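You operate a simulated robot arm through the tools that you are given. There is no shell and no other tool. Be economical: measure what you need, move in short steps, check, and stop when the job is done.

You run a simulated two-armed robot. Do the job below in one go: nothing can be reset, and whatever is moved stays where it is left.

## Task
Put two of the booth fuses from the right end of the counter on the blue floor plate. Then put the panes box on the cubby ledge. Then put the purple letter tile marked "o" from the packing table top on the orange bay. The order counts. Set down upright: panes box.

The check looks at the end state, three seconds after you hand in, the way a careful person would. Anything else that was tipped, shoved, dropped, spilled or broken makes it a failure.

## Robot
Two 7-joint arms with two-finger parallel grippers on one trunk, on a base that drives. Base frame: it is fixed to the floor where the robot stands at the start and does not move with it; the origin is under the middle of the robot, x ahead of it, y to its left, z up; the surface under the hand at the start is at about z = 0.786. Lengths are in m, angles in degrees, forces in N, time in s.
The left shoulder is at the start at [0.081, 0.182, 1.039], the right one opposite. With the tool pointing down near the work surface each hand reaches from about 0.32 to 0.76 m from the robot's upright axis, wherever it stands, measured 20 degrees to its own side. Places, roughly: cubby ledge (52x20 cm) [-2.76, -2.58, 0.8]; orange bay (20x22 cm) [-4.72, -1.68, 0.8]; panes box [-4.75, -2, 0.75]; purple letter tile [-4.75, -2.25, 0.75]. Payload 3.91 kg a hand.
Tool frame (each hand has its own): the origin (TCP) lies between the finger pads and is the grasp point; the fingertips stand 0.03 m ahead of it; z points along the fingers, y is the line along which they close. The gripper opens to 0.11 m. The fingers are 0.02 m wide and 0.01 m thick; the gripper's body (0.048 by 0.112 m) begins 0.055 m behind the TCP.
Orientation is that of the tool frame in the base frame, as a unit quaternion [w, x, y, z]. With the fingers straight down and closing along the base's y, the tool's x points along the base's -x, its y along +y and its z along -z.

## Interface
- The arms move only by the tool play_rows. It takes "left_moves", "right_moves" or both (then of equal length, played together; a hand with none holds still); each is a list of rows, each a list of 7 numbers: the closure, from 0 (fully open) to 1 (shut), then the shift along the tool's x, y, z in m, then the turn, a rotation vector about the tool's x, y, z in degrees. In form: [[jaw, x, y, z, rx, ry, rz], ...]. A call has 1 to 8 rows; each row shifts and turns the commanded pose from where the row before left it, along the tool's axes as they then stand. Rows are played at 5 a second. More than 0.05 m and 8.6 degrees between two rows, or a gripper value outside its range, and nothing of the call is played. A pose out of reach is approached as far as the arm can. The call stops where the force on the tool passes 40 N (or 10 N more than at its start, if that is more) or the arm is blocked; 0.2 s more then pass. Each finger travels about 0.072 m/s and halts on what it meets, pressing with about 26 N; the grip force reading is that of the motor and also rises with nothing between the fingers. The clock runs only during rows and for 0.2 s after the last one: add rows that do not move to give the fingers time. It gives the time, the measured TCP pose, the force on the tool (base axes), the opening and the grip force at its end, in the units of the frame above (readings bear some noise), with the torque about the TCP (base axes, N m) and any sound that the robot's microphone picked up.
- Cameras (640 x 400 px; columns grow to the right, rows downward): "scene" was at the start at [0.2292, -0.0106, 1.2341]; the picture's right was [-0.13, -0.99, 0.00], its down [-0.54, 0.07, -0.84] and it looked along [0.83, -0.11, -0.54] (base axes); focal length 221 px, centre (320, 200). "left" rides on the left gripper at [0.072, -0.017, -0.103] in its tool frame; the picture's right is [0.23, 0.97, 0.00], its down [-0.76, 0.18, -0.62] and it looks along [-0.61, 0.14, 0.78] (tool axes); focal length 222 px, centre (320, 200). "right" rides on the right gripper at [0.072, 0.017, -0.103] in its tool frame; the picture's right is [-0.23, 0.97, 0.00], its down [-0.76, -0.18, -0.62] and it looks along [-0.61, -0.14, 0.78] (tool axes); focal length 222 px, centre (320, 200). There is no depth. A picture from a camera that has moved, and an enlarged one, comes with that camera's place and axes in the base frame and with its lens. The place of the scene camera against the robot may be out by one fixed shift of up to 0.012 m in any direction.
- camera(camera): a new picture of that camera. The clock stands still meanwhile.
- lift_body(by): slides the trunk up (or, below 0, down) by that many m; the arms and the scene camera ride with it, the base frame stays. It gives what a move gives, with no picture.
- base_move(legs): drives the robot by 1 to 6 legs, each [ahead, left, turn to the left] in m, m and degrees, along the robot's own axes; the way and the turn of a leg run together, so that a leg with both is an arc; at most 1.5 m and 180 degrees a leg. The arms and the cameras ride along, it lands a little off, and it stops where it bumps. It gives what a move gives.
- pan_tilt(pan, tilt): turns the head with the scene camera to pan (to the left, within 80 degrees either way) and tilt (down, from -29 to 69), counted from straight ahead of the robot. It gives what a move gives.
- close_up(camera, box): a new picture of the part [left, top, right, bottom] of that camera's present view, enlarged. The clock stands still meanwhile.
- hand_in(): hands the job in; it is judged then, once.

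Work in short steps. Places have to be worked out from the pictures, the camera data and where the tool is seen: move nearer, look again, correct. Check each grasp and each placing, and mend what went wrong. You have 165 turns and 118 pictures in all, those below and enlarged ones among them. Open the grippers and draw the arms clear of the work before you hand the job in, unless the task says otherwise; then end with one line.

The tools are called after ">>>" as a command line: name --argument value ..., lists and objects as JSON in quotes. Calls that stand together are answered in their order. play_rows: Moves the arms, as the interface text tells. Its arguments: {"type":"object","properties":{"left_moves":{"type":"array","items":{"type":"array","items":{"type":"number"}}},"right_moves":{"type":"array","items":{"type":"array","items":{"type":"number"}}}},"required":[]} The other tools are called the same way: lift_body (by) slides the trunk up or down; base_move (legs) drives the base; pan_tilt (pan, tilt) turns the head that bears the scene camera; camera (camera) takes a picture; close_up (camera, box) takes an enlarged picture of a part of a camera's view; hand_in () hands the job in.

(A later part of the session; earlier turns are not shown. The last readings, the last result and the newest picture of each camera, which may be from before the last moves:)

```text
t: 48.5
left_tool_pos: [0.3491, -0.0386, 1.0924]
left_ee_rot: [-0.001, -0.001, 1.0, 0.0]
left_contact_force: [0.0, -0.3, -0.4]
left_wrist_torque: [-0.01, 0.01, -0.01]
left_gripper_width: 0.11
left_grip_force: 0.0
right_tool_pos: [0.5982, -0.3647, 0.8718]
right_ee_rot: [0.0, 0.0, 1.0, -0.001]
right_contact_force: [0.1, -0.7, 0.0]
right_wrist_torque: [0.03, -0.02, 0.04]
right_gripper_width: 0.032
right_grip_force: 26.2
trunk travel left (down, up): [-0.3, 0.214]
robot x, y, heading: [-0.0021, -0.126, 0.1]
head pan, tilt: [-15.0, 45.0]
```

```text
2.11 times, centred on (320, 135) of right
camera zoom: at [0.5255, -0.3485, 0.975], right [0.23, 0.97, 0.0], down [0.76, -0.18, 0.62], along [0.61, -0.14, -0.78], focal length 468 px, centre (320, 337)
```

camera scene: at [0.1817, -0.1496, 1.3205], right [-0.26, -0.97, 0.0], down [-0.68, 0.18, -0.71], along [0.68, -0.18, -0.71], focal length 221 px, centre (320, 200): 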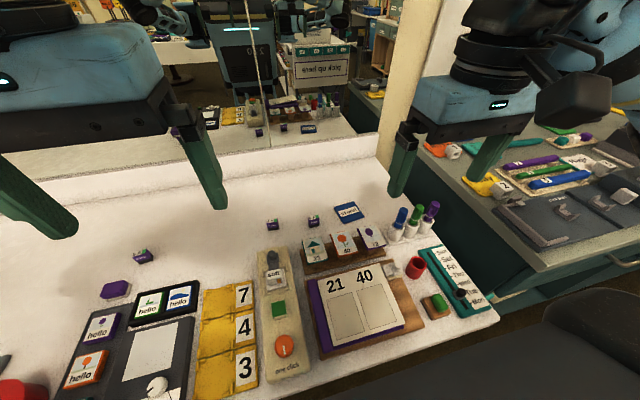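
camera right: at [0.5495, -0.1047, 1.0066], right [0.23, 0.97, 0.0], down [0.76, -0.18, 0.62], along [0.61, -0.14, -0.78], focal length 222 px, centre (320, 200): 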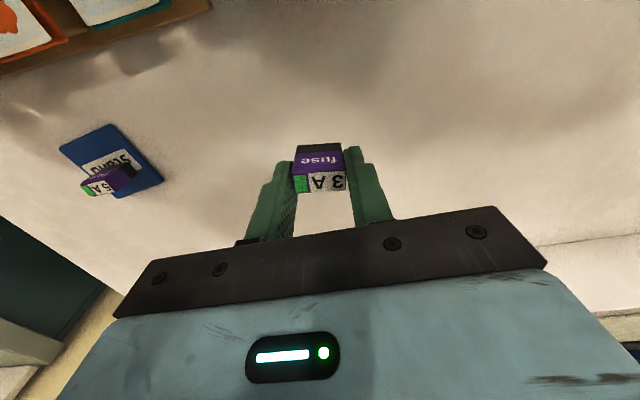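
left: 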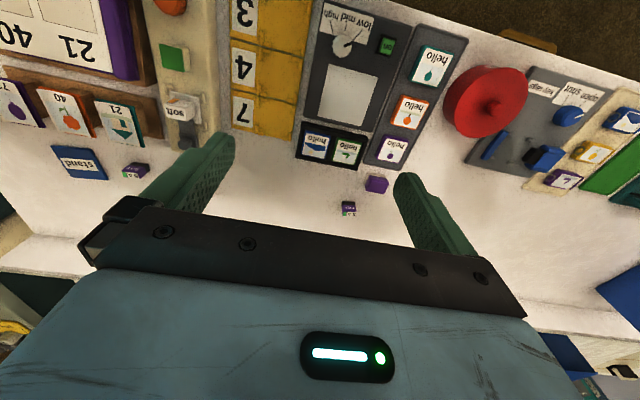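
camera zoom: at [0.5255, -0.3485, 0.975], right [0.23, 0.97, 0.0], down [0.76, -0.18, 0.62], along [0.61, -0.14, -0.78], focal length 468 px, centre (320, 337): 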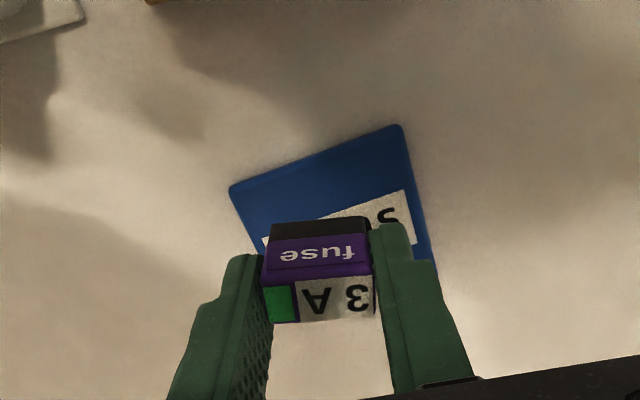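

Front of the fuse is ~5 mm inside the plate's near edge. Lower to contact.

>>> play_rows --right_moves '[[0.9, -0.001, 0, 0.03, 0, 0, 0], [0.9, 0, 0, 0.01, 0, 0, 0], [0.9, 0, 0, 0.003, 0, 0, 0], [0.9, 0, 0, 0.0015, 0, 0, 0], [0.9, 0, 0, 0, 0, 0, 0]]'

>>> close_up --camera "right" --box '[200, 40, 440, 230]'

```text
t: 49.7
left_tool_pos: [0.3475, -0.039, 1.0919]
left_ee_rot: [0.0, -0.001, 1.0, 0.0]
left_contact_force: [0.7, 0.6, -0.1]
left_wrist_torque: [0.0, -0.03, 0.01]
left_gripper_width: 0.1098
left_grip_force: 0.1
right_tool_pos: [0.599, -0.3643, 0.8288]
right_ee_rot: [-0.001, 0.001, 1.0, 0.001]
right_contact_force: [0.8, -0.5, 2.1]
right_wrist_torque: [-0.02, -0.01, -0.01]
right_gripper_width: 0.0321
right_grip_force: 26.1
trunk travel left (down, up): [-0.3, 0.214]
robot x, y, heading: [-0.0066, -0.128, 0.1]
head pan, tilt: [-15.0, 45.0]
```

```text
2.11 times, centred on (320, 135) of right
camera zoom: at [0.5258, -0.347, 0.9316], right [0.23, 0.97, 0.0], down [0.76, -0.18, 0.62], along [0.61, -0.14, -0.78], focal length 468 px, centre (320, 337)
```

zoom: 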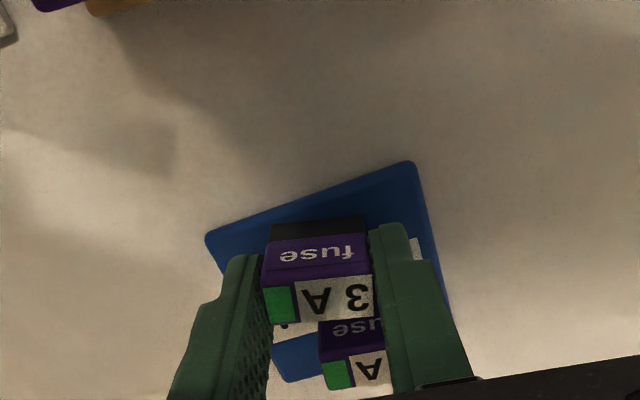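

Light contact; press 1 mm, open a little and rise.

>>> play_rows --right_moves '[[0.9, 0, 0, 0.001, 0, 0, 0], [0.6, 0, 0, 0, 0, 0, 0], [0.55, 0, 0, 0, 0, 0, 0], [0.55, 0, 0, 0, 0, 0, 0], [0.55, 0, 0, -0.04, 0, 0, 0], [0.55, 0, 0, -0.04, 0, 0, 0], [0.55, 0, 0, -0.04, 0, 0, 0]]'

>>> close_up --camera "right" --box '[200, 40, 440, 230]'

```text
t: 51.3
left_tool_pos: [0.3472, -0.0378, 1.0911]
left_ee_rot: [0.0, -0.001, 1.0, 0.0]
left_contact_force: [0.4, -0.1, -0.1]
left_wrist_torque: [0.01, 0.03, -0.01]
left_gripper_width: 0.11
left_grip_force: 0.1
right_tool_pos: [0.5994, -0.3626, 0.9479]
right_ee_rot: [0.001, 0.0, 1.0, -0.001]
right_contact_force: [-0.2, -0.1, -0.4]
right_wrist_torque: [0.02, -0.01, 0.02]
right_gripper_width: 0.0494
right_grip_force: 0.0
trunk travel left (down, up): [-0.3, 0.214]
robot x, y, heading: [-0.0103, -0.1278, -0.1]
head pan, tilt: [-15.0, 45.0]
```

```text
2.11 times, centred on (320, 135) of right
camera zoom: at [0.5262, -0.3462, 1.0507], right [0.23, 0.97, 0.0], down [0.76, -0.18, 0.62], along [0.61, -0.14, -0.78], focal length 468 px, centre (320, 337)
```

zoom: 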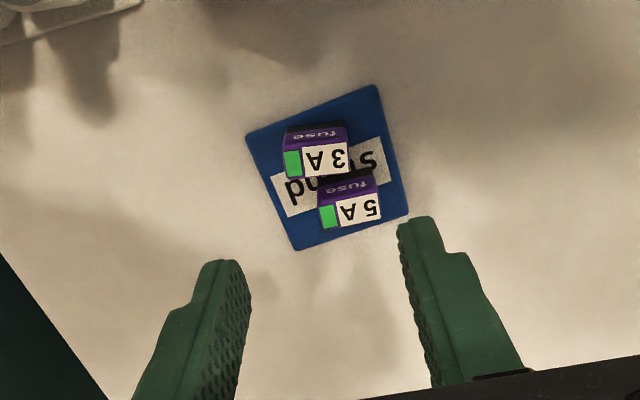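

Both fuses stand on the plate. Retract the right hand, raise the trunk, and drive down the right aisle.

>>> play_rows --right_moves '[[0, 0.04, 0, -0.02, 0, 0, 0], [0, 0.04, 0, -0.02, 0, 0, 0], [0, 0.04, 0, -0.02, 0, 0, 0], [0, 0.04, 0, -0.02, 0, 0, 0], [0, 0.04, 0, -0.02, 0, 0, 0], [0, 0.035, 0, 0, 0, 0, 0]]'

>>> lift_body --by 0.2

>>> pan_tilt --pan 0 --tilt 35

>>> camera --camera "scene"

>>> base_move --legs '[[-0.3, 0, 0], [0, 0, -90], [0.6, 0, 0]]'

>>> camera --camera "scene"

```text
t: 52.7
left_tool_pos: [0.3488, -0.0382, 1.0933]
left_ee_rot: [-0.001, 0.0, 1.0, 0.0]
left_contact_force: [0.0, -0.9, 0.2]
left_wrist_torque: [0.0, 0.0, -0.06]
left_gripper_width: 0.11
left_grip_force: 0.0
right_tool_pos: [0.365, -0.3658, 1.0473]
right_ee_rot: [0.0, 0.001, 1.0, 0.001]
right_contact_force: [-0.5, -0.7, 0.8]
right_wrist_torque: [-0.02, 0.02, 0.0]
right_gripper_width: 0.1101
right_grip_force: 0.0
trunk travel left (down, up): [-0.3, 0.214]
robot x, y, heading: [-0.0054, -0.1271, 0.1]
head pan, tilt: [-15.0, 45.0]
```

```text
t: 54.8
left_tool_pos: [0.3485, -0.0378, 1.2921]
left_ee_rot: [-0.001, 0.0, 1.0, -0.001]
left_contact_force: [0.0, 0.7, 0.3]
left_wrist_torque: [-0.02, 0.01, -0.01]
left_gripper_width: 0.1102
left_grip_force: 0.1
right_tool_pos: [0.3635, -0.3647, 1.2461]
right_ee_rot: [-0.002, 0.002, 1.0, 0.0]
right_contact_force: [-0.7, 0.8, 0.8]
right_wrist_torque: [-0.02, -0.01, 0.01]
right_gripper_width: 0.1098
right_grip_force: 0.1
trunk travel left (down, up): [-0.5, 0.014]
robot x, y, heading: [-0.0068, -0.1342, -0.1]
head pan, tilt: [-15.0, 45.0]
```

```text
t: 55.6
left_tool_pos: [0.3475, -0.0382, 1.2915]
left_ee_rot: [0.001, 0.0, 1.0, 0.0]
left_contact_force: [-0.3, 0.4, 0.6]
left_wrist_torque: [-0.01, 0.01, 0.0]
left_gripper_width: 0.1099
left_grip_force: 0.1
right_tool_pos: [0.3635, -0.3633, 1.2462]
right_ee_rot: [-0.001, 0.0, 1.0, 0.0]
right_contact_force: [0.6, 0.4, -1.5]
right_wrist_torque: [-0.01, 0.01, -0.01]
right_gripper_width: 0.11
right_grip_force: 0.2
trunk travel left (down, up): [-0.5, 0.014]
robot x, y, heading: [-0.0093, -0.1316, -0.0]
head pan, tilt: [0.0, 35.0]
```

```text
84 pictures are left
camera scene: at [0.1071, -0.1288, 1.4553], right [0.0, -1.0, 0.0], down [-0.57, 0.0, -0.82], along [0.82, 0.0, -0.57], focal length 221 px, centre (320, 200)
```

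scene: 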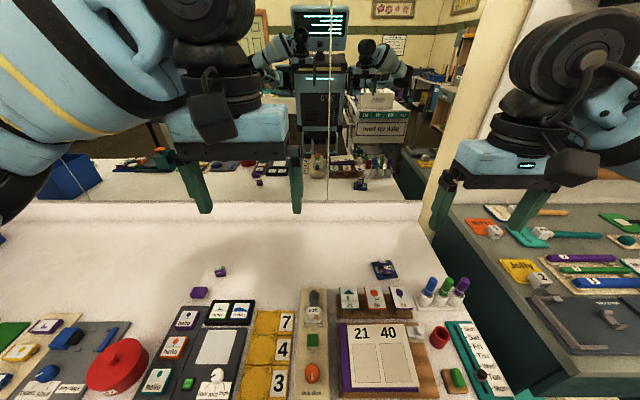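

```text
t: 64.5
left_tool_pos: [-0.2184, -1.0791, 1.2931]
left_ee_rot: [0.0, 0.707, 0.707, 0.001]
left_contact_force: [0.7, 0.3, -0.1]
left_wrist_torque: [0.04, 0.01, -0.02]
left_gripper_width: 0.11
left_grip_force: 0.2
right_tool_pos: [-0.5443, -1.0956, 1.2465]
right_ee_rot: [0.0, 0.708, 0.706, 0.0]
right_contact_force: [-0.2, 0.3, 0.2]
right_wrist_torque: [-0.02, -0.02, -0.01]
right_gripper_width: 0.11
right_grip_force: 0.0
trunk travel left (down, up): [-0.5, 0.014]
robot x, y, heading: [-0.311, -0.7233, -90.0]
head pan, tilt: [0.0, 35.0]
```

```text
83 pictures are left
camera scene: at [-0.3137, -0.8425, 1.4554], right [-1.0, 0.0, 0.0], down [0.0, 0.57, -0.82], along [0.0, -0.82, -0.57], focal length 221 px, centre (320, 200)
```

scene: 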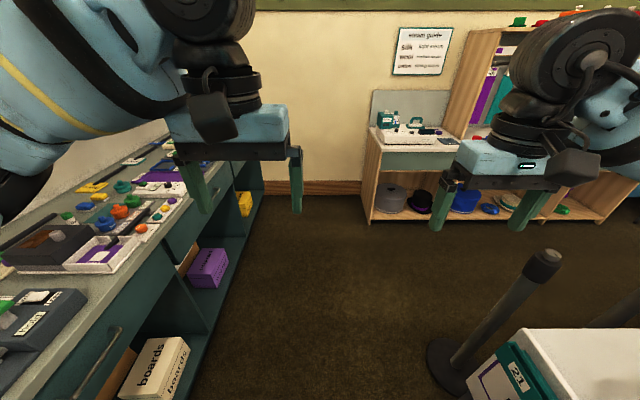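

A stanchion stands near (-1.0,-1.4). I drive on to y≈-1.92 and turn to face along -x.

>>> base_move --legs '[[1.2, 0, 0], [0, 0, -90]]'

>>> camera --camera "scene"

```text
t: 74.3
left_tool_pos: [-0.6564, -2.0157, 1.2922]
left_ee_rot: [0.0, 1.0, 0.014, 0.001]
left_contact_force: [0.0, 0.0, -0.5]
left_wrist_torque: [0.01, -0.07, 0.01]
left_gripper_width: 0.1101
left_grip_force: 0.0
right_tool_pos: [-0.6814, -1.6908, 1.2472]
right_ee_rot: [0.0, 1.0, 0.013, 0.0]
right_contact_force: [0.7, -0.9, -0.2]
right_wrist_torque: [0.01, -0.01, 0.01]
right_gripper_width: 0.1098
right_grip_force: 0.0
trunk travel left (down, up): [-0.5, 0.014]
robot x, y, heading: [-0.3025, -1.9169, -178.3]
head pan, tilt: [0.0, 35.0]
```

```text
82 pictures are left
camera scene: at [-0.4269, -1.9173, 1.4553], right [-0.03, 1.0, 0.0], down [0.57, 0.02, -0.82], along [-0.82, -0.02, -0.57], focal length 221 px, centre (320, 200)
```

scene: 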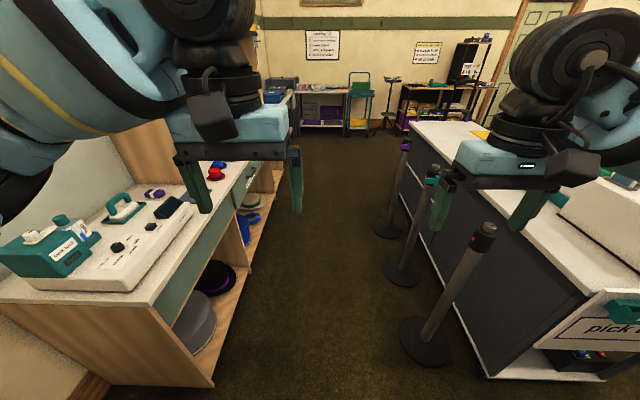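

Clear corridor between shelf (y<-2.48) and stanchions (y>-1.43). Straighten and drive ahead 2.5 m.

>>> base_move --legs '[[0, 0, -1.7], [1.25, 0, 0], [1.25, 0, 0]]'

>>> camera --camera "scene"

```text
t: 86.9
left_tool_pos: [-3.1563, -2.0261, 1.2924]
left_ee_rot: [0.0, 1.0, 0.0, 0.0]
left_contact_force: [-0.2, -0.7, 0.1]
left_wrist_torque: [0.01, -0.01, 0.03]
left_gripper_width: 0.1101
left_grip_force: 0.1
right_tool_pos: [-3.173, -1.7007, 1.2475]
right_ee_rot: [-0.001, 1.0, 0.0, 0.0]
right_contact_force: [0.1, -0.4, -0.1]
right_wrist_torque: [0.0, -0.04, -0.02]
right_gripper_width: 0.1102
right_grip_force: 0.0
trunk travel left (down, up): [-0.5, 0.014]
robot x, y, heading: [-2.8046, -1.9316, -180.1]
head pan, tilt: [0.0, 35.0]
```

```text
81 pictures are left
camera scene: at [-2.9252, -1.9339, 1.4553], right [0.0, 1.0, 0.0], down [0.57, 0.0, -0.82], along [-0.82, 0.0, -0.57], focal length 221 px, centre (320, 200)
```

scene: 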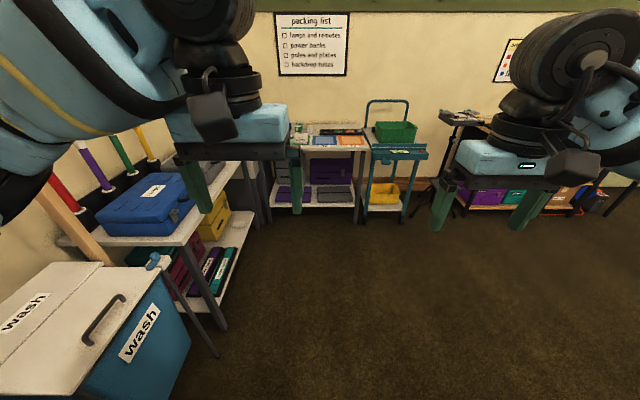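

Packing table ahead; zoom in.

>>> close_up --camera "scene" --box '[255, 90, 455, 230]'

>>> close_up --camera "scene" --box '[0, 120, 260, 400]'

```text
2.86 times, centred on (355, 160) of scene
camera zoom: at [-2.9252, -1.9339, 1.4553], right [0.0, 1.0, 0.0], down [0.57, 0.0, -0.82], along [-0.82, 0.0, -0.57], focal length 632 px, centre (220, 314)
```

zoom: 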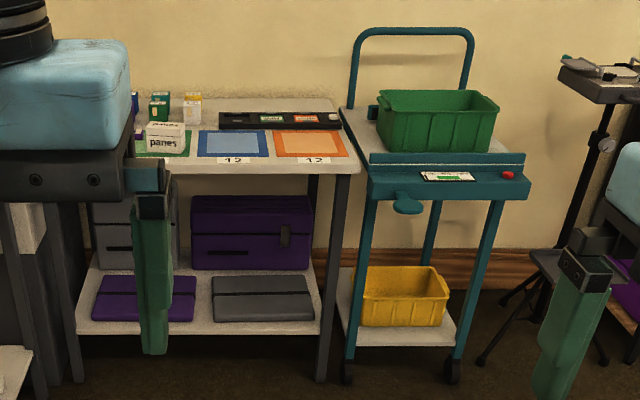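

```text
1.43 times, centred on (130, 260) of scene
camera zoom: at [-2.9252, -1.9339, 1.4553], right [0.0, 1.0, 0.0], down [0.57, 0.0, -0.82], along [-0.82, 0.0, -0.57], focal length 316 px, centre (591, 114)
```

zoom: 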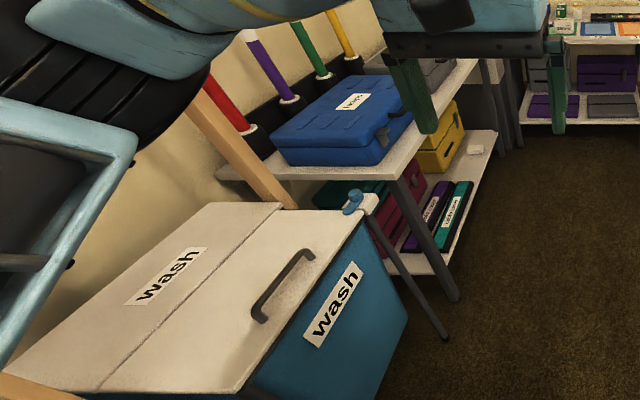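

Drive to about x=-4.1 and look at the table top from close.

>>> base_move --legs '[[1.27, 0, 0]]'

>>> pan_tilt --pan 0 --tilt 50

>>> camera --camera "scene"

>>> camera --camera "left"

>>> camera --camera "right"

```text
t: 93.3
left_tool_pos: [-4.4386, -2.044, 1.2936]
left_ee_rot: [0.0, 1.0, 0.008, -0.001]
left_contact_force: [0.1, 0.4, -1.1]
left_wrist_torque: [0.02, 0.0, 0.0]
left_gripper_width: 0.11
left_grip_force: 0.0
right_tool_pos: [-4.46, -1.7195, 1.2467]
right_ee_rot: [0.0, 1.0, 0.009, 0.0]
right_contact_force: [0.2, 0.5, -0.3]
right_wrist_torque: [-0.02, -0.03, 0.0]
right_gripper_width: 0.1101
right_grip_force: 0.1
trunk travel left (down, up): [-0.5, 0.014]
robot x, y, heading: [-4.0814, -1.9464, -179.1]
head pan, tilt: [0.0, 35.0]
```

```text
t: 94.1
left_tool_pos: [-4.4382, -2.0455, 1.2925]
left_ee_rot: [0.0, 1.0, 0.009, -0.001]
left_contact_force: [-0.1, 0.5, -0.6]
left_wrist_torque: [0.01, 0.01, -0.05]
left_gripper_width: 0.1099
left_grip_force: 0.0
right_tool_pos: [-4.4601, -1.7199, 1.2471]
right_ee_rot: [0.0, 1.0, 0.009, 0.0]
right_contact_force: [0.1, 0.8, -0.8]
right_wrist_torque: [0.0, -0.03, -0.02]
right_gripper_width: 0.1099
right_grip_force: 0.0
trunk travel left (down, up): [-0.5, 0.014]
robot x, y, heading: [-4.085, -1.9474, -178.8]
head pan, tilt: [0.0, 50.0]
```

```text
78 pictures are left
camera scene: at [-4.1971, -1.948, 1.4336], right [-0.02, 1.0, 0.0], down [0.77, 0.01, -0.64], along [-0.64, -0.01, -0.77], focal length 221 px, centre (320, 200)
```

scene: 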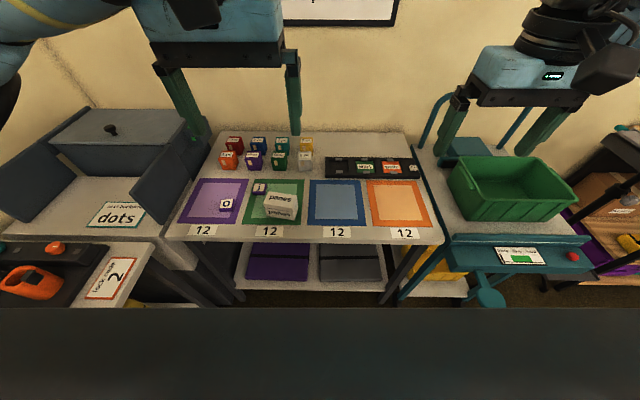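

```text
77 pictures are left
camera left: at [-4.3657, -2.0248, 1.3968], right [0.24, -0.97, 0.0], down [-0.76, -0.19, 0.62], along [-0.6, -0.15, -0.78], focal length 222 px, centre (320, 200)
```

left: 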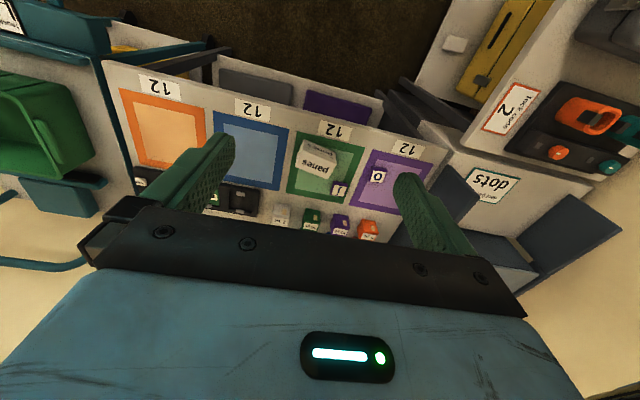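

```text
76 pictures are left
camera right: at [-4.3875, -1.7349, 1.3504], right [-0.21, -0.98, 0.0], down [-0.76, 0.17, 0.62], along [-0.61, 0.13, -0.78], focal length 222 px, centre (320, 200)
```

right: 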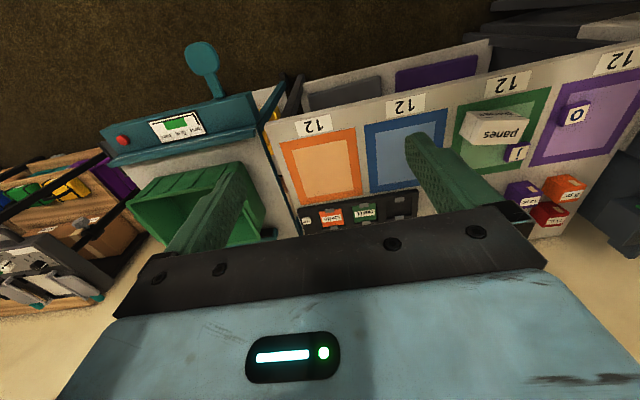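

I zoom into the bays with both the scene and left cameras.

>>> close_up --camera "scene" --box '[170, 125, 330, 240]'

>>> close_up --camera "left" --box '[260, 110, 440, 250]'

```text
3.48 times, centred on (250, 182) of scene
camera zoom: at [-4.1971, -1.948, 1.4336], right [-0.02, 1.0, 0.0], down [0.77, 0.01, -0.64], along [-0.64, -0.01, -0.77], focal length 770 px, centre (564, 261)
```

zoom: 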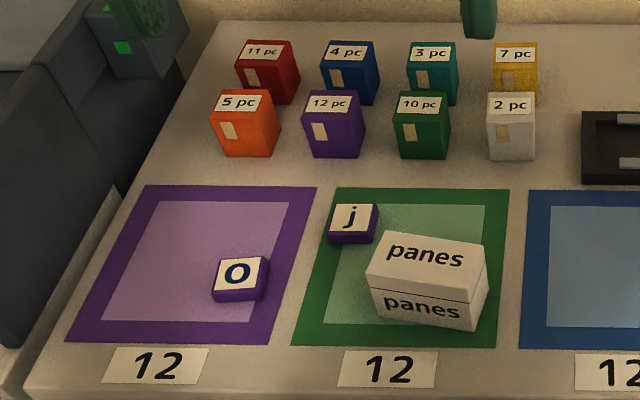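

```text
2.86 times, centred on (350, 180) of left
camera zoom: at [-4.3657, -2.0248, 1.3968], right [0.24, -0.97, 0.0], down [-0.76, -0.19, 0.62], along [-0.6, -0.15, -0.78], focal length 635 px, centre (234, 257)
```

zoom: 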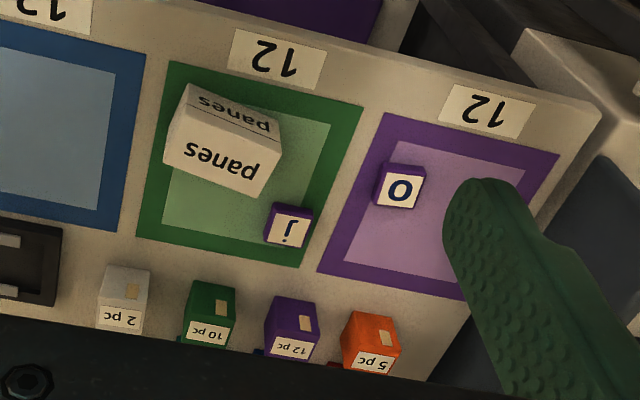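

Panes box: top ~10.7×6.2 cm, centre about (-4.68,-2.09), tilted ~9°. I'll grip across its short side with the left hand: lower the trunk, move above, then rotate the wrist 80°.

>>> lift_body --by -0.2

>>> play_rows --left_moves '[[0, -0.04, 0.0066, 0.016, 0, 0, 0], [0, -0.04, 0.0066, 0.016, 0, 0, 0], [0, -0.04, 0.0066, 0.016, 0, 0, 0], [0, -0.04, 0.0066, 0.016, 0, 0, 0], [0, -0.04, 0.0066, 0.016, 0, 0, 0], [0, -0.04, 0.0066, 0.016, 0, 0, 0]]'

>>> play_rows --left_moves '[[0, 0, 0, 0, 0, 0, -8], [0, 0, 0, 0, 0, 0, -8], [0, 0, 0, 0, 0, 0, -8], [0, 0, 0, 0, 0, 0, -8], [0, 0, 0, 0, 0, 0, -8]]'

>>> play_rows --left_moves '[[0, 0, 0, 0, 0, 0, -8], [0, 0, 0, 0, 0, 0, -8], [0, 0, 0, 0, 0, 0, -8], [0, 0, 0, 0, 0, 0, -8], [0, 0, 0, 0, 0, 0, -8]]'

>>> camera --camera "left"

```text
t: 96.3
left_tool_pos: [-4.4379, -2.0451, 1.0929]
left_ee_rot: [-0.001, 1.0, 0.01, 0.001]
left_contact_force: [0.2, -0.4, 0.6]
left_wrist_torque: [-0.01, 0.0, -0.01]
left_gripper_width: 0.1099
left_grip_force: 0.0
right_tool_pos: [-4.4592, -1.7196, 1.0471]
right_ee_rot: [0.001, 1.0, 0.01, -0.001]
right_contact_force: [-0.2, 0.1, -0.9]
right_wrist_torque: [0.04, -0.02, -0.04]
right_gripper_width: 0.1101
right_grip_force: 0.0
trunk travel left (down, up): [-0.3, 0.214]
robot x, y, heading: [-4.0803, -1.946, -178.9]
head pan, tilt: [0.0, 50.0]
```

```text
t: 97.7
left_tool_pos: [-4.6785, -2.0905, 0.9968]
left_ee_rot: [0.0, 1.0, 0.009, 0.002]
left_contact_force: [-0.5, 0.1, 0.4]
left_wrist_torque: [0.02, -0.01, -0.01]
left_gripper_width: 0.1099
left_grip_force: 0.0
right_tool_pos: [-4.4608, -1.7193, 1.0455]
right_ee_rot: [0.0, 1.0, 0.009, 0.0]
right_contact_force: [0.9, 0.1, 0.2]
right_wrist_torque: [-0.02, -0.03, -0.03]
right_gripper_width: 0.1099
right_grip_force: 0.1
trunk travel left (down, up): [-0.3, 0.214]
robot x, y, heading: [-4.0836, -1.9452, -179.5]
head pan, tilt: [0.0, 50.0]
```

```text
t: 98.9
left_tool_pos: [-4.6771, -2.088, 0.996]
left_ee_rot: [0.0, 0.936, 0.352, 0.0]
left_contact_force: [0.5, -1.1, -0.4]
left_wrist_torque: [0.0, -0.06, 0.0]
left_gripper_width: 0.1098
left_grip_force: 0.0
right_tool_pos: [-4.4586, -1.7193, 1.0472]
right_ee_rot: [-0.001, 1.0, 0.009, 0.0]
right_contact_force: [0.2, 0.2, -1.8]
right_wrist_torque: [-0.02, 0.01, 0.0]
right_gripper_width: 0.1101
right_grip_force: 0.1
trunk travel left (down, up): [-0.3, 0.214]
robot x, y, heading: [-4.0858, -1.9456, -179.0]
head pan, tilt: [0.0, 50.0]
```

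```text
t: 100.1
left_tool_pos: [-4.6769, -2.0894, 0.9961]
left_ee_rot: [0.0, 0.759, 0.651, -0.001]
left_contact_force: [0.1, -0.4, 1.1]
left_wrist_torque: [0.01, 0.0, -0.01]
left_gripper_width: 0.1101
left_grip_force: 0.1
right_tool_pos: [-4.46, -1.7208, 1.0466]
right_ee_rot: [-0.001, 1.0, 0.008, 0.0]
right_contact_force: [-0.4, -0.1, -0.5]
right_wrist_torque: [-0.01, 0.0, -0.03]
right_gripper_width: 0.1098
right_grip_force: 0.0
trunk travel left (down, up): [-0.3, 0.214]
robot x, y, heading: [-4.0857, -1.9474, -178.9]
head pan, tilt: [0.0, 50.0]
```

```text
73 pictures are left
camera left: at [-4.6826, -2.0127, 1.1007], right [1.0, 0.08, 0.0], down [0.06, -0.78, 0.62], along [0.05, -0.62, -0.78], focal length 222 px, centre (320, 200)
```

left: 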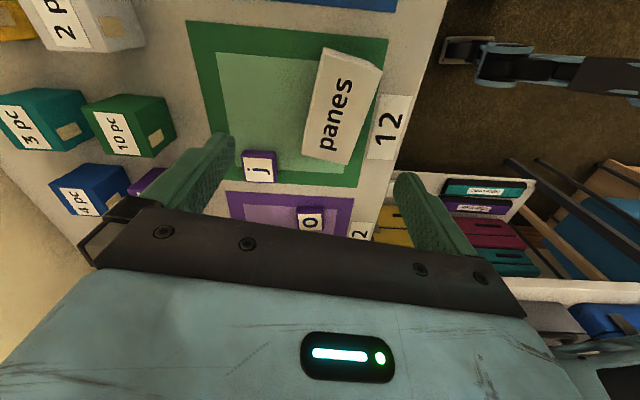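

Wrist view places the box centre nearer (-4.657,-2.083). Shift accordingly, lower partway and look again.

>>> play_rows --left_moves '[[0, 0.009, 0.019, 0, 0, 0, 0], [0, 0, 0, 0.04, 0, 0, 0], [0, 0, 0, 0.04, 0, 0, 0]]'

>>> camera --camera "left"

>>> close_up --camera "scene" --box '[170, 125, 370, 260]'

```text
t: 100.9
left_tool_pos: [-4.6573, -2.082, 0.9168]
left_ee_rot: [-0.001, 0.76, 0.65, 0.0]
left_contact_force: [-0.9, -0.4, 0.7]
left_wrist_torque: [-0.03, 0.0, 0.01]
left_gripper_width: 0.1099
left_grip_force: 0.0
right_tool_pos: [-4.4615, -1.7198, 1.0475]
right_ee_rot: [0.0, 1.0, 0.009, 0.0]
right_contact_force: [0.4, -0.1, 0.3]
right_wrist_torque: [-0.02, 0.0, -0.03]
right_gripper_width: 0.1102
right_grip_force: 0.1
trunk travel left (down, up): [-0.3, 0.214]
robot x, y, heading: [-4.0868, -1.9442, -179.2]
head pan, tilt: [0.0, 50.0]
```

```text
72 pictures are left
camera left: at [-4.6623, -2.0064, 1.0214], right [1.0, 0.07, 0.0], down [0.06, -0.78, 0.62], along [0.05, -0.62, -0.78], focal length 222 px, centre (320, 200)
```

left: 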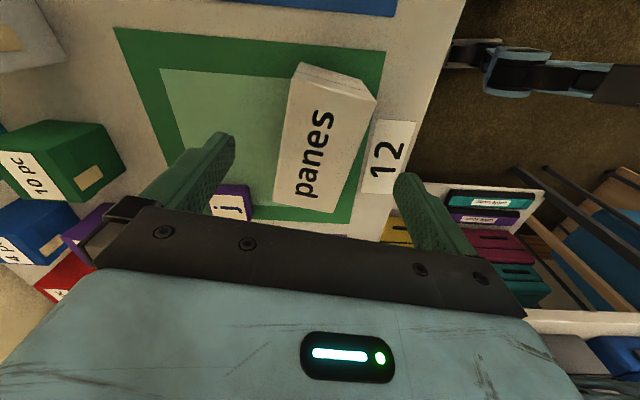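

```text
2.96 times, centred on (270, 192) of scene
camera zoom: at [-4.3122, -1.9502, 1.2089], right [-0.02, 1.0, 0.0], down [0.77, 0.01, -0.64], along [-0.64, -0.01, -0.77], focal length 656 px, centre (468, 222)
```

zoom: 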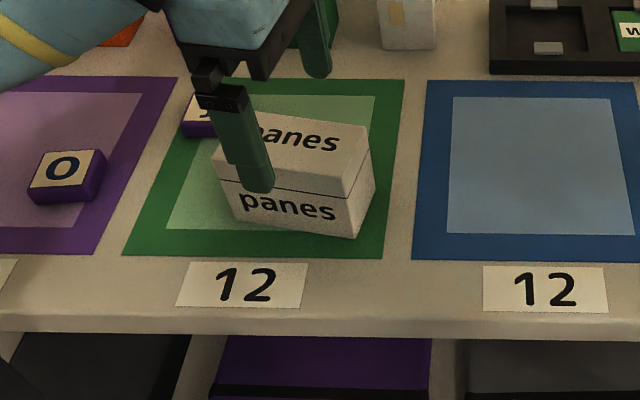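

Centre at (-4.651,-2.082); shift 5 mm and descend to z≈0.832.

>>> play_rows --left_moves '[[0, 0, 0.005, 0.03, 0, 0, 0], [0, 0, 0, 0.03, 0, 0, 0], [0, 0, 0, 0.024, 0, 0, 0]]'

>>> camera --camera "left"

>>> close_up --camera "scene" --box '[170, 125, 370, 260]'

```text
t: 101.7
left_tool_pos: [-4.6519, -2.0844, 0.8324]
left_ee_rot: [-0.001, 0.76, 0.649, 0.001]
left_contact_force: [0.0, 0.6, 0.0]
left_wrist_torque: [0.0, 0.01, 0.0]
left_gripper_width: 0.1101
left_grip_force: 0.0
right_tool_pos: [-4.4591, -1.7187, 1.0459]
right_ee_rot: [0.0, 1.0, 0.009, 0.0]
right_contact_force: [0.0, -0.3, 0.2]
right_wrist_torque: [-0.01, -0.01, 0.0]
right_gripper_width: 0.1098
right_grip_force: 0.1
trunk travel left (down, up): [-0.3, 0.214]
robot x, y, heading: [-4.0864, -1.9486, -178.6]
head pan, tilt: [0.0, 50.0]
```

```text
70 pictures are left
camera left: at [-4.6575, -2.0084, 0.9364], right [1.0, 0.07, 0.0], down [0.06, -0.78, 0.62], along [0.05, -0.62, -0.78], focal length 222 px, centre (320, 200)
```

left: 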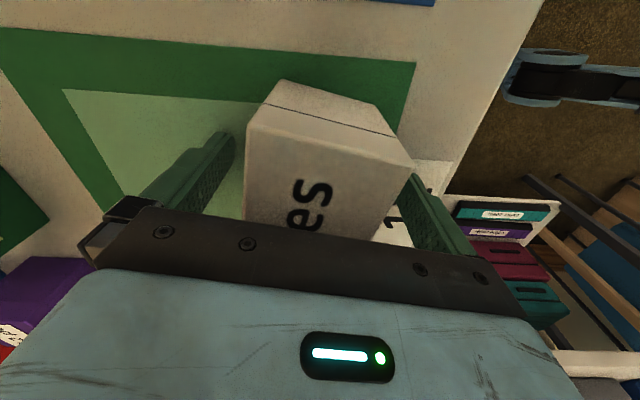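

```text
2.96 times, centred on (270, 192) of scene
camera zoom: at [-4.3123, -1.9502, 1.2089], right [-0.02, 1.0, 0.0], down [0.77, 0.01, -0.64], along [-0.64, -0.01, -0.77], focal length 656 px, centre (468, 222)
```

zoom: 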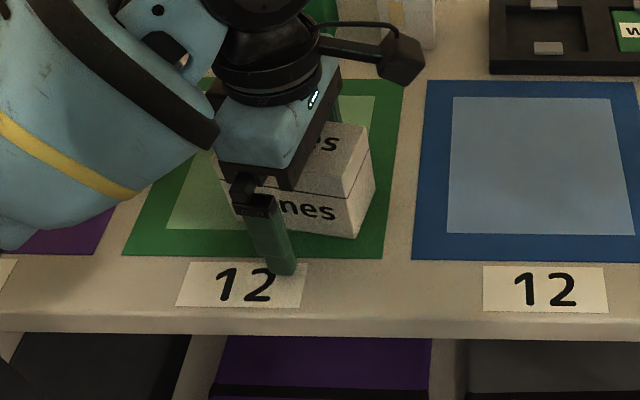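

Box lies between the fingers with free space each side. Close the grip.

>>> play_rows --left_moves '[[0.3, 0, -0.003, 0, 0, 0, 0], [0.5, 0, 0, 0, 0, 0, 0], [0.65, 0, 0, 0, 0, 0, 0], [0.65, 0, 0, 0, 0, 0, 0], [0.65, 0, 0, 0, 0, 0, 0]]'

>>> play_rows --left_moves '[[0.65, 0, 0, -0.015, 0, 0, 0], [0.65, 0, 0, -0.03, 0, 0, 0]]'

>>> camera --camera "left"

>>> close_up --camera "scene" --box '[170, 125, 370, 260]'

```text
t: 102.9
left_tool_pos: [-4.656, -2.0829, 0.8315]
left_ee_rot: [0.0, 0.761, 0.649, -0.001]
left_contact_force: [-0.6, -0.4, 0.2]
left_wrist_torque: [-0.11, 0.01, -0.04]
left_gripper_width: 0.0561
left_grip_force: 26.5
right_tool_pos: [-4.4589, -1.7193, 1.0477]
right_ee_rot: [0.0, 1.0, 0.009, 0.0]
right_contact_force: [0.3, 0.1, -0.7]
right_wrist_torque: [0.02, 0.03, 0.02]
right_gripper_width: 0.1098
right_grip_force: 0.0
trunk travel left (down, up): [-0.3, 0.214]
robot x, y, heading: [-4.0837, -1.9496, -179.2]
head pan, tilt: [0.0, 50.0]
```

```text
t: 103.5
left_tool_pos: [-4.6548, -2.0836, 0.8786]
left_ee_rot: [0.0, 0.761, 0.649, 0.0]
left_contact_force: [-0.8, -0.2, -2.0]
left_wrist_torque: [0.0, 0.03, -0.01]
left_gripper_width: 0.0563
left_grip_force: 26.4
right_tool_pos: [-4.4601, -1.7192, 1.0463]
right_ee_rot: [0.0, 1.0, 0.009, 0.0]
right_contact_force: [-0.3, 0.0, -0.4]
right_wrist_torque: [0.0, -0.01, 0.02]
right_gripper_width: 0.1097
right_grip_force: 0.1
trunk travel left (down, up): [-0.3, 0.214]
robot x, y, heading: [-4.0867, -1.9481, -179.1]
head pan, tilt: [0.0, 50.0]
```

```text
68 pictures are left
camera left: at [-4.6597, -2.0074, 0.9822], right [1.0, 0.07, 0.0], down [0.06, -0.78, 0.62], along [0.05, -0.62, -0.78], focal length 222 px, centre (320, 200)
```

left: 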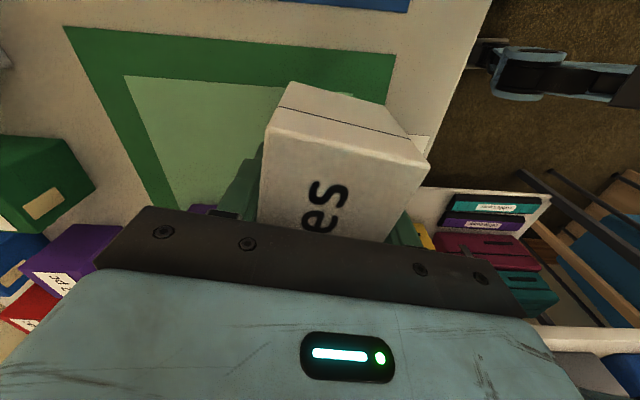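

```text
2.96 times, centred on (270, 192) of scene
camera zoom: at [-4.312, -1.9501, 1.2089], right [-0.02, 1.0, 0.0], down [0.77, 0.01, -0.64], along [-0.64, -0.01, -0.77], focal length 656 px, centre (468, 222)
```

zoom: 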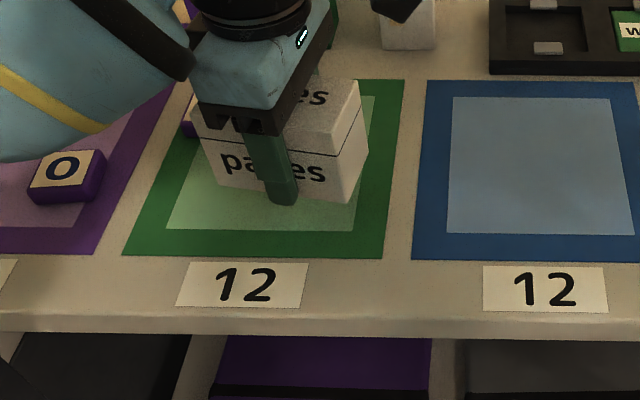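

Box held securely, upright. Raise and draw it toward the robot, then lift the trunk slightly and back off.

>>> play_rows --left_moves '[[0.65, 0, 0, -0.04, 0, 0, 0], [0.65, 0, 0, -0.04, 0, 0, 0], [0.65, 0, 0, -0.04, 0, 0, 0], [0.65, 0.01, 0.04, -0.01, 0, 0, 0], [0.65, 0.01, 0.04, -0.01, 0, 0, 0], [0.65, 0.01, 0.04, -0.01, 0, 0, 0], [0.65, 0.01, 0.04, -0.01, 0, 0, 0]]'

>>> lift_body --by 0.2

>>> base_move --legs '[[-0.9, 0, 0]]'

>>> pan_tilt --pan 30 --tilt 35

>>> camera --camera "scene"

```text
t: 105.1
left_tool_pos: [-4.4894, -2.0688, 1.0382]
left_ee_rot: [-0.001, 0.76, 0.65, 0.0]
left_contact_force: [0.3, 0.5, -2.8]
left_wrist_torque: [-0.04, -0.01, -0.01]
left_gripper_width: 0.056
left_grip_force: 26.2
right_tool_pos: [-4.4596, -1.7199, 1.0472]
right_ee_rot: [0.0, 1.0, 0.009, 0.0]
right_contact_force: [0.5, 0.1, 0.0]
right_wrist_torque: [0.01, 0.03, 0.01]
right_gripper_width: 0.1099
right_grip_force: 0.1
trunk travel left (down, up): [-0.3, 0.214]
robot x, y, heading: [-4.0855, -1.9483, -179.0]
head pan, tilt: [0.0, 50.0]
```

```text
t: 107.2
left_tool_pos: [-4.4915, -2.0696, 1.2355]
left_ee_rot: [0.001, 0.761, 0.649, 0.003]
left_contact_force: [0.2, 0.6, -2.2]
left_wrist_torque: [0.01, -0.01, -0.02]
left_gripper_width: 0.056
left_grip_force: 25.7
right_tool_pos: [-4.4595, -1.7197, 1.2456]
right_ee_rot: [-0.001, 1.0, 0.009, 0.001]
right_contact_force: [-0.3, 0.0, -0.7]
right_wrist_torque: [0.02, -0.04, 0.02]
right_gripper_width: 0.1101
right_grip_force: 0.0
trunk travel left (down, up): [-0.5, 0.014]
robot x, y, heading: [-4.0829, -1.95, -178.9]
head pan, tilt: [0.0, 50.0]
```

```text
t: 112.0
left_tool_pos: [-3.5903, -2.0526, 1.2381]
left_ee_rot: [0.0, 0.764, 0.645, -0.001]
left_contact_force: [-0.2, 0.8, -1.8]
left_wrist_torque: [0.01, 0.01, 0.02]
left_gripper_width: 0.0559
left_grip_force: 25.7
right_tool_pos: [-3.555, -1.7043, 1.2461]
right_ee_rot: [0.0, 1.0, 0.004, -0.001]
right_contact_force: [-0.3, 0.4, -0.6]
right_wrist_torque: [0.02, -0.05, -0.01]
right_gripper_width: 0.11
right_grip_force: 0.0
trunk travel left (down, up): [-0.5, 0.014]
robot x, y, heading: [-3.1834, -1.9357, -179.5]
head pan, tilt: [0.0, 50.0]
```

```text
t: 112.9
left_tool_pos: [-3.5906, -2.0526, 1.2368]
left_ee_rot: [-0.001, 0.764, 0.645, 0.0]
left_contact_force: [0.2, 0.4, -1.9]
left_wrist_torque: [0.03, 0.0, 0.01]
left_gripper_width: 0.0561
left_grip_force: 25.9
right_tool_pos: [-3.5537, -1.7037, 1.247]
right_ee_rot: [0.0, 1.0, 0.004, -0.001]
right_contact_force: [-0.4, -0.1, 0.1]
right_wrist_torque: [0.04, -0.02, -0.03]
right_gripper_width: 0.1101
right_grip_force: 0.1
trunk travel left (down, up): [-0.5, 0.014]
robot x, y, heading: [-3.1836, -1.9343, -179.4]
head pan, tilt: [30.0, 35.0]
```

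```text
66 pictures are left
camera scene: at [-3.294, -1.9791, 1.4552], right [-0.51, 0.86, 0.0], down [0.5, 0.29, -0.82], along [-0.71, -0.41, -0.57], focal length 221 px, centre (320, 200)
```

scene: 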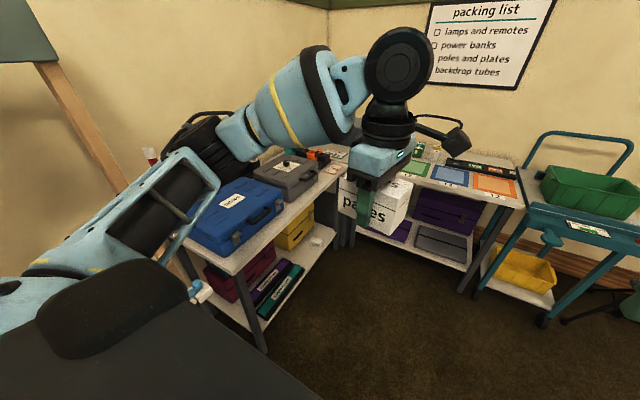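

Back further to x≈-2.76 and turn left to face the shelf (-y).

>>> base_move --legs '[[-0.42, 0, 0], [0, 0, 89.5]]'

>>> pan_tilt --pan 0 --tilt 35

>>> camera --camera "scene"

```text
t: 119.3
left_tool_pos: [-2.648, -2.3391, 1.2382]
left_ee_rot: [0.0, 0.089, 0.996, -0.001]
left_contact_force: [-0.3, -0.8, -2.6]
left_wrist_torque: [0.0, 0.03, 0.03]
left_gripper_width: 0.0558
left_grip_force: 25.9
right_tool_pos: [-2.9959, -2.3005, 1.2466]
right_ee_rot: [0.0, 0.709, 0.705, 0.0]
right_contact_force: [-0.6, 0.4, 0.2]
right_wrist_torque: [0.01, 0.04, -0.07]
right_gripper_width: 0.1102
right_grip_force: 0.0
trunk travel left (down, up): [-0.5, 0.014]
robot x, y, heading: [-2.7581, -1.931, -90.2]
head pan, tilt: [30.0, 35.0]
```

```text
t: 120.3
left_tool_pos: [-2.6478, -2.3394, 1.2368]
left_ee_rot: [0.001, 0.09, 0.996, 0.0]
left_contact_force: [0.1, 0.4, -2.2]
left_wrist_torque: [-0.04, 0.03, 0.0]
left_gripper_width: 0.0558
left_grip_force: 25.6
right_tool_pos: [-2.9946, -2.3008, 1.2469]
right_ee_rot: [0.0, 0.71, 0.704, 0.0]
right_contact_force: [0.2, 0.2, 0.3]
right_wrist_torque: [0.02, 0.01, -0.03]
right_gripper_width: 0.1102
right_grip_force: 0.1
trunk travel left (down, up): [-0.5, 0.014]
robot x, y, heading: [-2.7594, -1.93, -90.3]
head pan, tilt: [0.0, 35.0]
```

```text
65 pictures are left
camera scene: at [-2.7643, -2.0487, 1.4553], right [-1.0, 0.0, 0.0], down [0.0, 0.57, -0.82], along [0.0, -0.82, -0.57], focal length 221 px, centre (320, 200)
```

scene: 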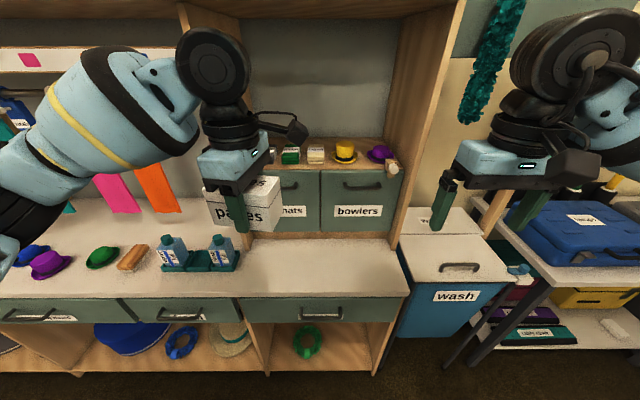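

The cubby ledge is the counter strip in front of the "bowlers" drawers (y≈-2.47…-2.69, x≈-3.04…-2.5). Lower the trunk, square the box, and move over about (-2.72,-2.565).

>>> lift_body --by -0.2

>>> play_rows --left_moves '[[0.65, 0, 0, 0, 0, 0, -5.1], [0.65, 0, 0, 0, 0, 0, -5.1], [0.65, 0.012, -0.0375, 0.015, 0, 0, 0], [0.65, 0.012, -0.0375, 0.015, 0, 0, 0], [0.65, 0.012, -0.0375, 0.015, 0, 0, 0], [0.65, 0.012, -0.0375, 0.015, 0, 0, 0]]'

>>> camera --camera "scene"

>>> camera --camera "left"

```text
t: 122.5
left_tool_pos: [-2.6474, -2.3395, 1.0371]
left_ee_rot: [-0.001, 0.09, 0.996, 0.0]
left_contact_force: [-0.4, -0.1, -2.5]
left_wrist_torque: [0.04, 0.03, 0.01]
left_gripper_width: 0.056
left_grip_force: 26.2
right_tool_pos: [-2.9957, -2.3013, 1.0462]
right_ee_rot: [0.001, 0.709, 0.705, 0.0]
right_contact_force: [0.7, 0.4, -0.6]
right_wrist_torque: [-0.03, 0.02, 0.0]
right_gripper_width: 0.1103
right_grip_force: 0.1
trunk travel left (down, up): [-0.3, 0.214]
robot x, y, heading: [-2.7604, -1.9326, -90.1]
head pan, tilt: [0.0, 35.0]
```

```text
t: 123.8
left_tool_pos: [-2.697, -2.4886, 0.9754]
left_ee_rot: [0.0, 0.0, 1.0, 0.001]
left_contact_force: [-1.1, -0.4, -2.8]
left_wrist_torque: [0.04, -0.01, 0.04]
left_gripper_width: 0.0558
left_grip_force: 25.8
right_tool_pos: [-2.9957, -2.3008, 1.0463]
right_ee_rot: [0.0, 0.71, 0.704, 0.001]
right_contact_force: [-0.2, -0.2, 0.5]
right_wrist_torque: [0.01, -0.03, -0.01]
right_gripper_width: 0.1099
right_grip_force: 0.0
trunk travel left (down, up): [-0.3, 0.214]
robot x, y, heading: [-2.7597, -1.9358, -90.5]
head pan, tilt: [0.0, 35.0]
```

```text
64 pictures are left
camera scene: at [-2.7655, -2.1645, 1.2305], right [-1.0, 0.0, 0.0], down [0.0, 0.57, -0.82], along [0.0, -0.82, -0.57], focal length 221 px, centre (320, 200)
```

scene: 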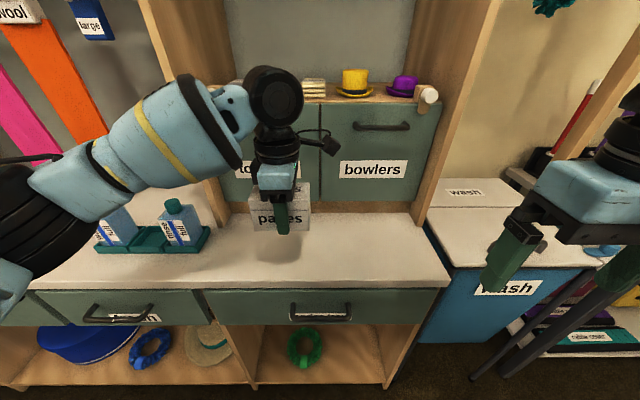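

```text
63 pictures are left
camera left: at [-2.7707, -2.5044, 1.0801], right [-0.23, 0.97, 0.0], down [0.76, 0.18, 0.62], along [0.61, 0.14, -0.78], focal length 222 px, centre (320, 200)
```

left: 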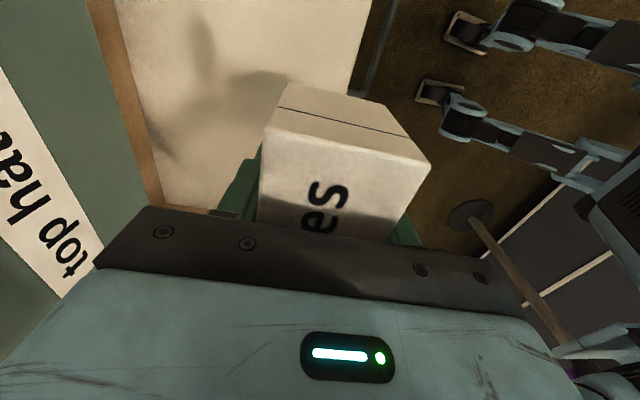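

Clearance is good. Move 8 cm in, then descend.

>>> play_rows --left_moves '[[0.65, 0.012, -0.04, 0, 0, 0, 0], [0.65, 0.012, -0.04, 0, 0, 0, 0], [0.65, 0, 0, 0.04, 0, 0, 0], [0.65, 0, 0, 0.04, 0, 0, 0], [0.65, 0, 0, 0.025, 0, 0, 0], [0.65, 0, 0, 0, 0, 0, 0]]'

>>> camera --camera "left"

>>> close_up --camera "scene" --box '[220, 140, 420, 300]'

```text
t: 125.2
left_tool_pos: [-2.7191, -2.5663, 0.8719]
left_ee_rot: [0.0, 0.001, 1.0, 0.001]
left_contact_force: [-0.4, -0.5, -2.0]
left_wrist_torque: [0.02, 0.02, 0.01]
left_gripper_width: 0.0559
left_grip_force: 25.9
right_tool_pos: [-2.9956, -2.3005, 1.0463]
right_ee_rot: [0.0, 0.709, 0.705, 0.0]
right_contact_force: [0.5, 0.8, 0.3]
right_wrist_torque: [0.02, 0.03, 0.01]
right_gripper_width: 0.1099
right_grip_force: 0.1
trunk travel left (down, up): [-0.3, 0.214]
robot x, y, heading: [-2.7573, -1.9346, -90.2]
head pan, tilt: [0.0, 35.0]
```

```text
62 pictures are left
camera left: at [-2.792, -2.5827, 0.9761], right [-0.23, 0.97, 0.0], down [0.76, 0.18, 0.62], along [0.61, 0.14, -0.78], focal length 222 px, centre (320, 200)
```

left: 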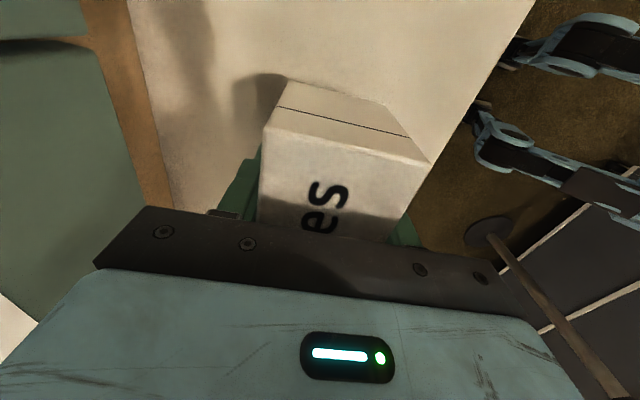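

```text
2.50 times, centred on (320, 220) of scene
camera zoom: at [-2.765, -2.1638, 1.2306], right [-1.0, 0.0, 0.0], down [0.0, 0.57, -0.82], along [0.0, -0.82, -0.57], focal length 553 px, centre (320, 150)
```

zoom: 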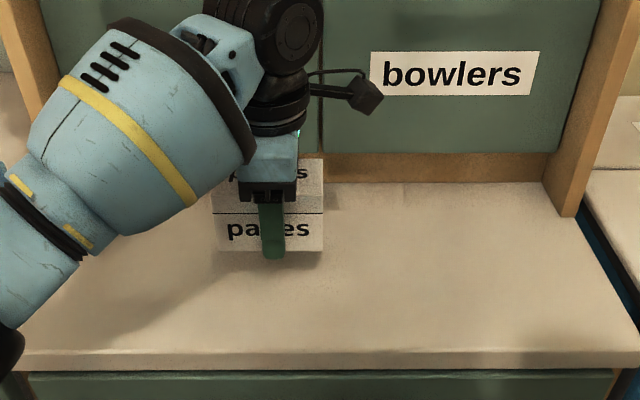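

Lower in small steps to contact.

>>> play_rows --left_moves '[[0.65, 0, 0, 0.015, 0, 0, 0], [0.65, 0, 0, 0.005, 0, 0, 0], [0.65, 0, 0, 0.004, 0, 0, 0], [0.65, 0, 0, 0.003, 0, 0, 0], [0.65, 0, 0, 0, 0, 0, 0]]'

```text
t: 126.5
left_tool_pos: [-2.7209, -2.5678, 0.846]
left_ee_rot: [0.0, 0.001, 1.0, 0.0]
left_contact_force: [0.3, 0.0, -1.7]
left_wrist_torque: [0.02, 0.03, -0.02]
left_gripper_width: 0.0556
left_grip_force: 26.1
right_tool_pos: [-2.9957, -2.3002, 1.0473]
right_ee_rot: [0.0, 0.71, 0.705, 0.0]
right_contact_force: [1.2, -0.1, -0.2]
right_wrist_torque: [-0.03, 0.03, -0.01]
right_gripper_width: 0.11
right_grip_force: 0.0
trunk travel left (down, up): [-0.3, 0.214]
robot x, y, heading: [-2.7603, -1.9311, -90.3]
head pan, tilt: [0.0, 35.0]
```

>>> play_rows --left_moves '[[0.65, 0, 0, 0.003, 0, 0, 0], [0.65, 0, 0, 0.002, 0, 0, 0], [0.65, 0, 0, 0.002, 0, 0, 0], [0.65, 0, 0, 0, 0, 0, 0]]'

```text
t: 127.5
left_tool_pos: [-2.7194, -2.5689, 0.8391]
left_ee_rot: [0.0, 0.001, 1.0, 0.002]
left_contact_force: [0.2, -0.7, -2.1]
left_wrist_torque: [0.02, 0.01, 0.01]
left_gripper_width: 0.0556
left_grip_force: 25.9
right_tool_pos: [-2.995, -2.3013, 1.0471]
right_ee_rot: [0.001, 0.709, 0.705, 0.0]
right_contact_force: [-0.4, 0.1, -0.4]
right_wrist_torque: [0.0, -0.03, -0.01]
right_gripper_width: 0.1099
right_grip_force: 0.0
trunk travel left (down, up): [-0.3, 0.214]
robot x, y, heading: [-2.7596, -1.9309, -90.5]
head pan, tilt: [0.0, 35.0]
```

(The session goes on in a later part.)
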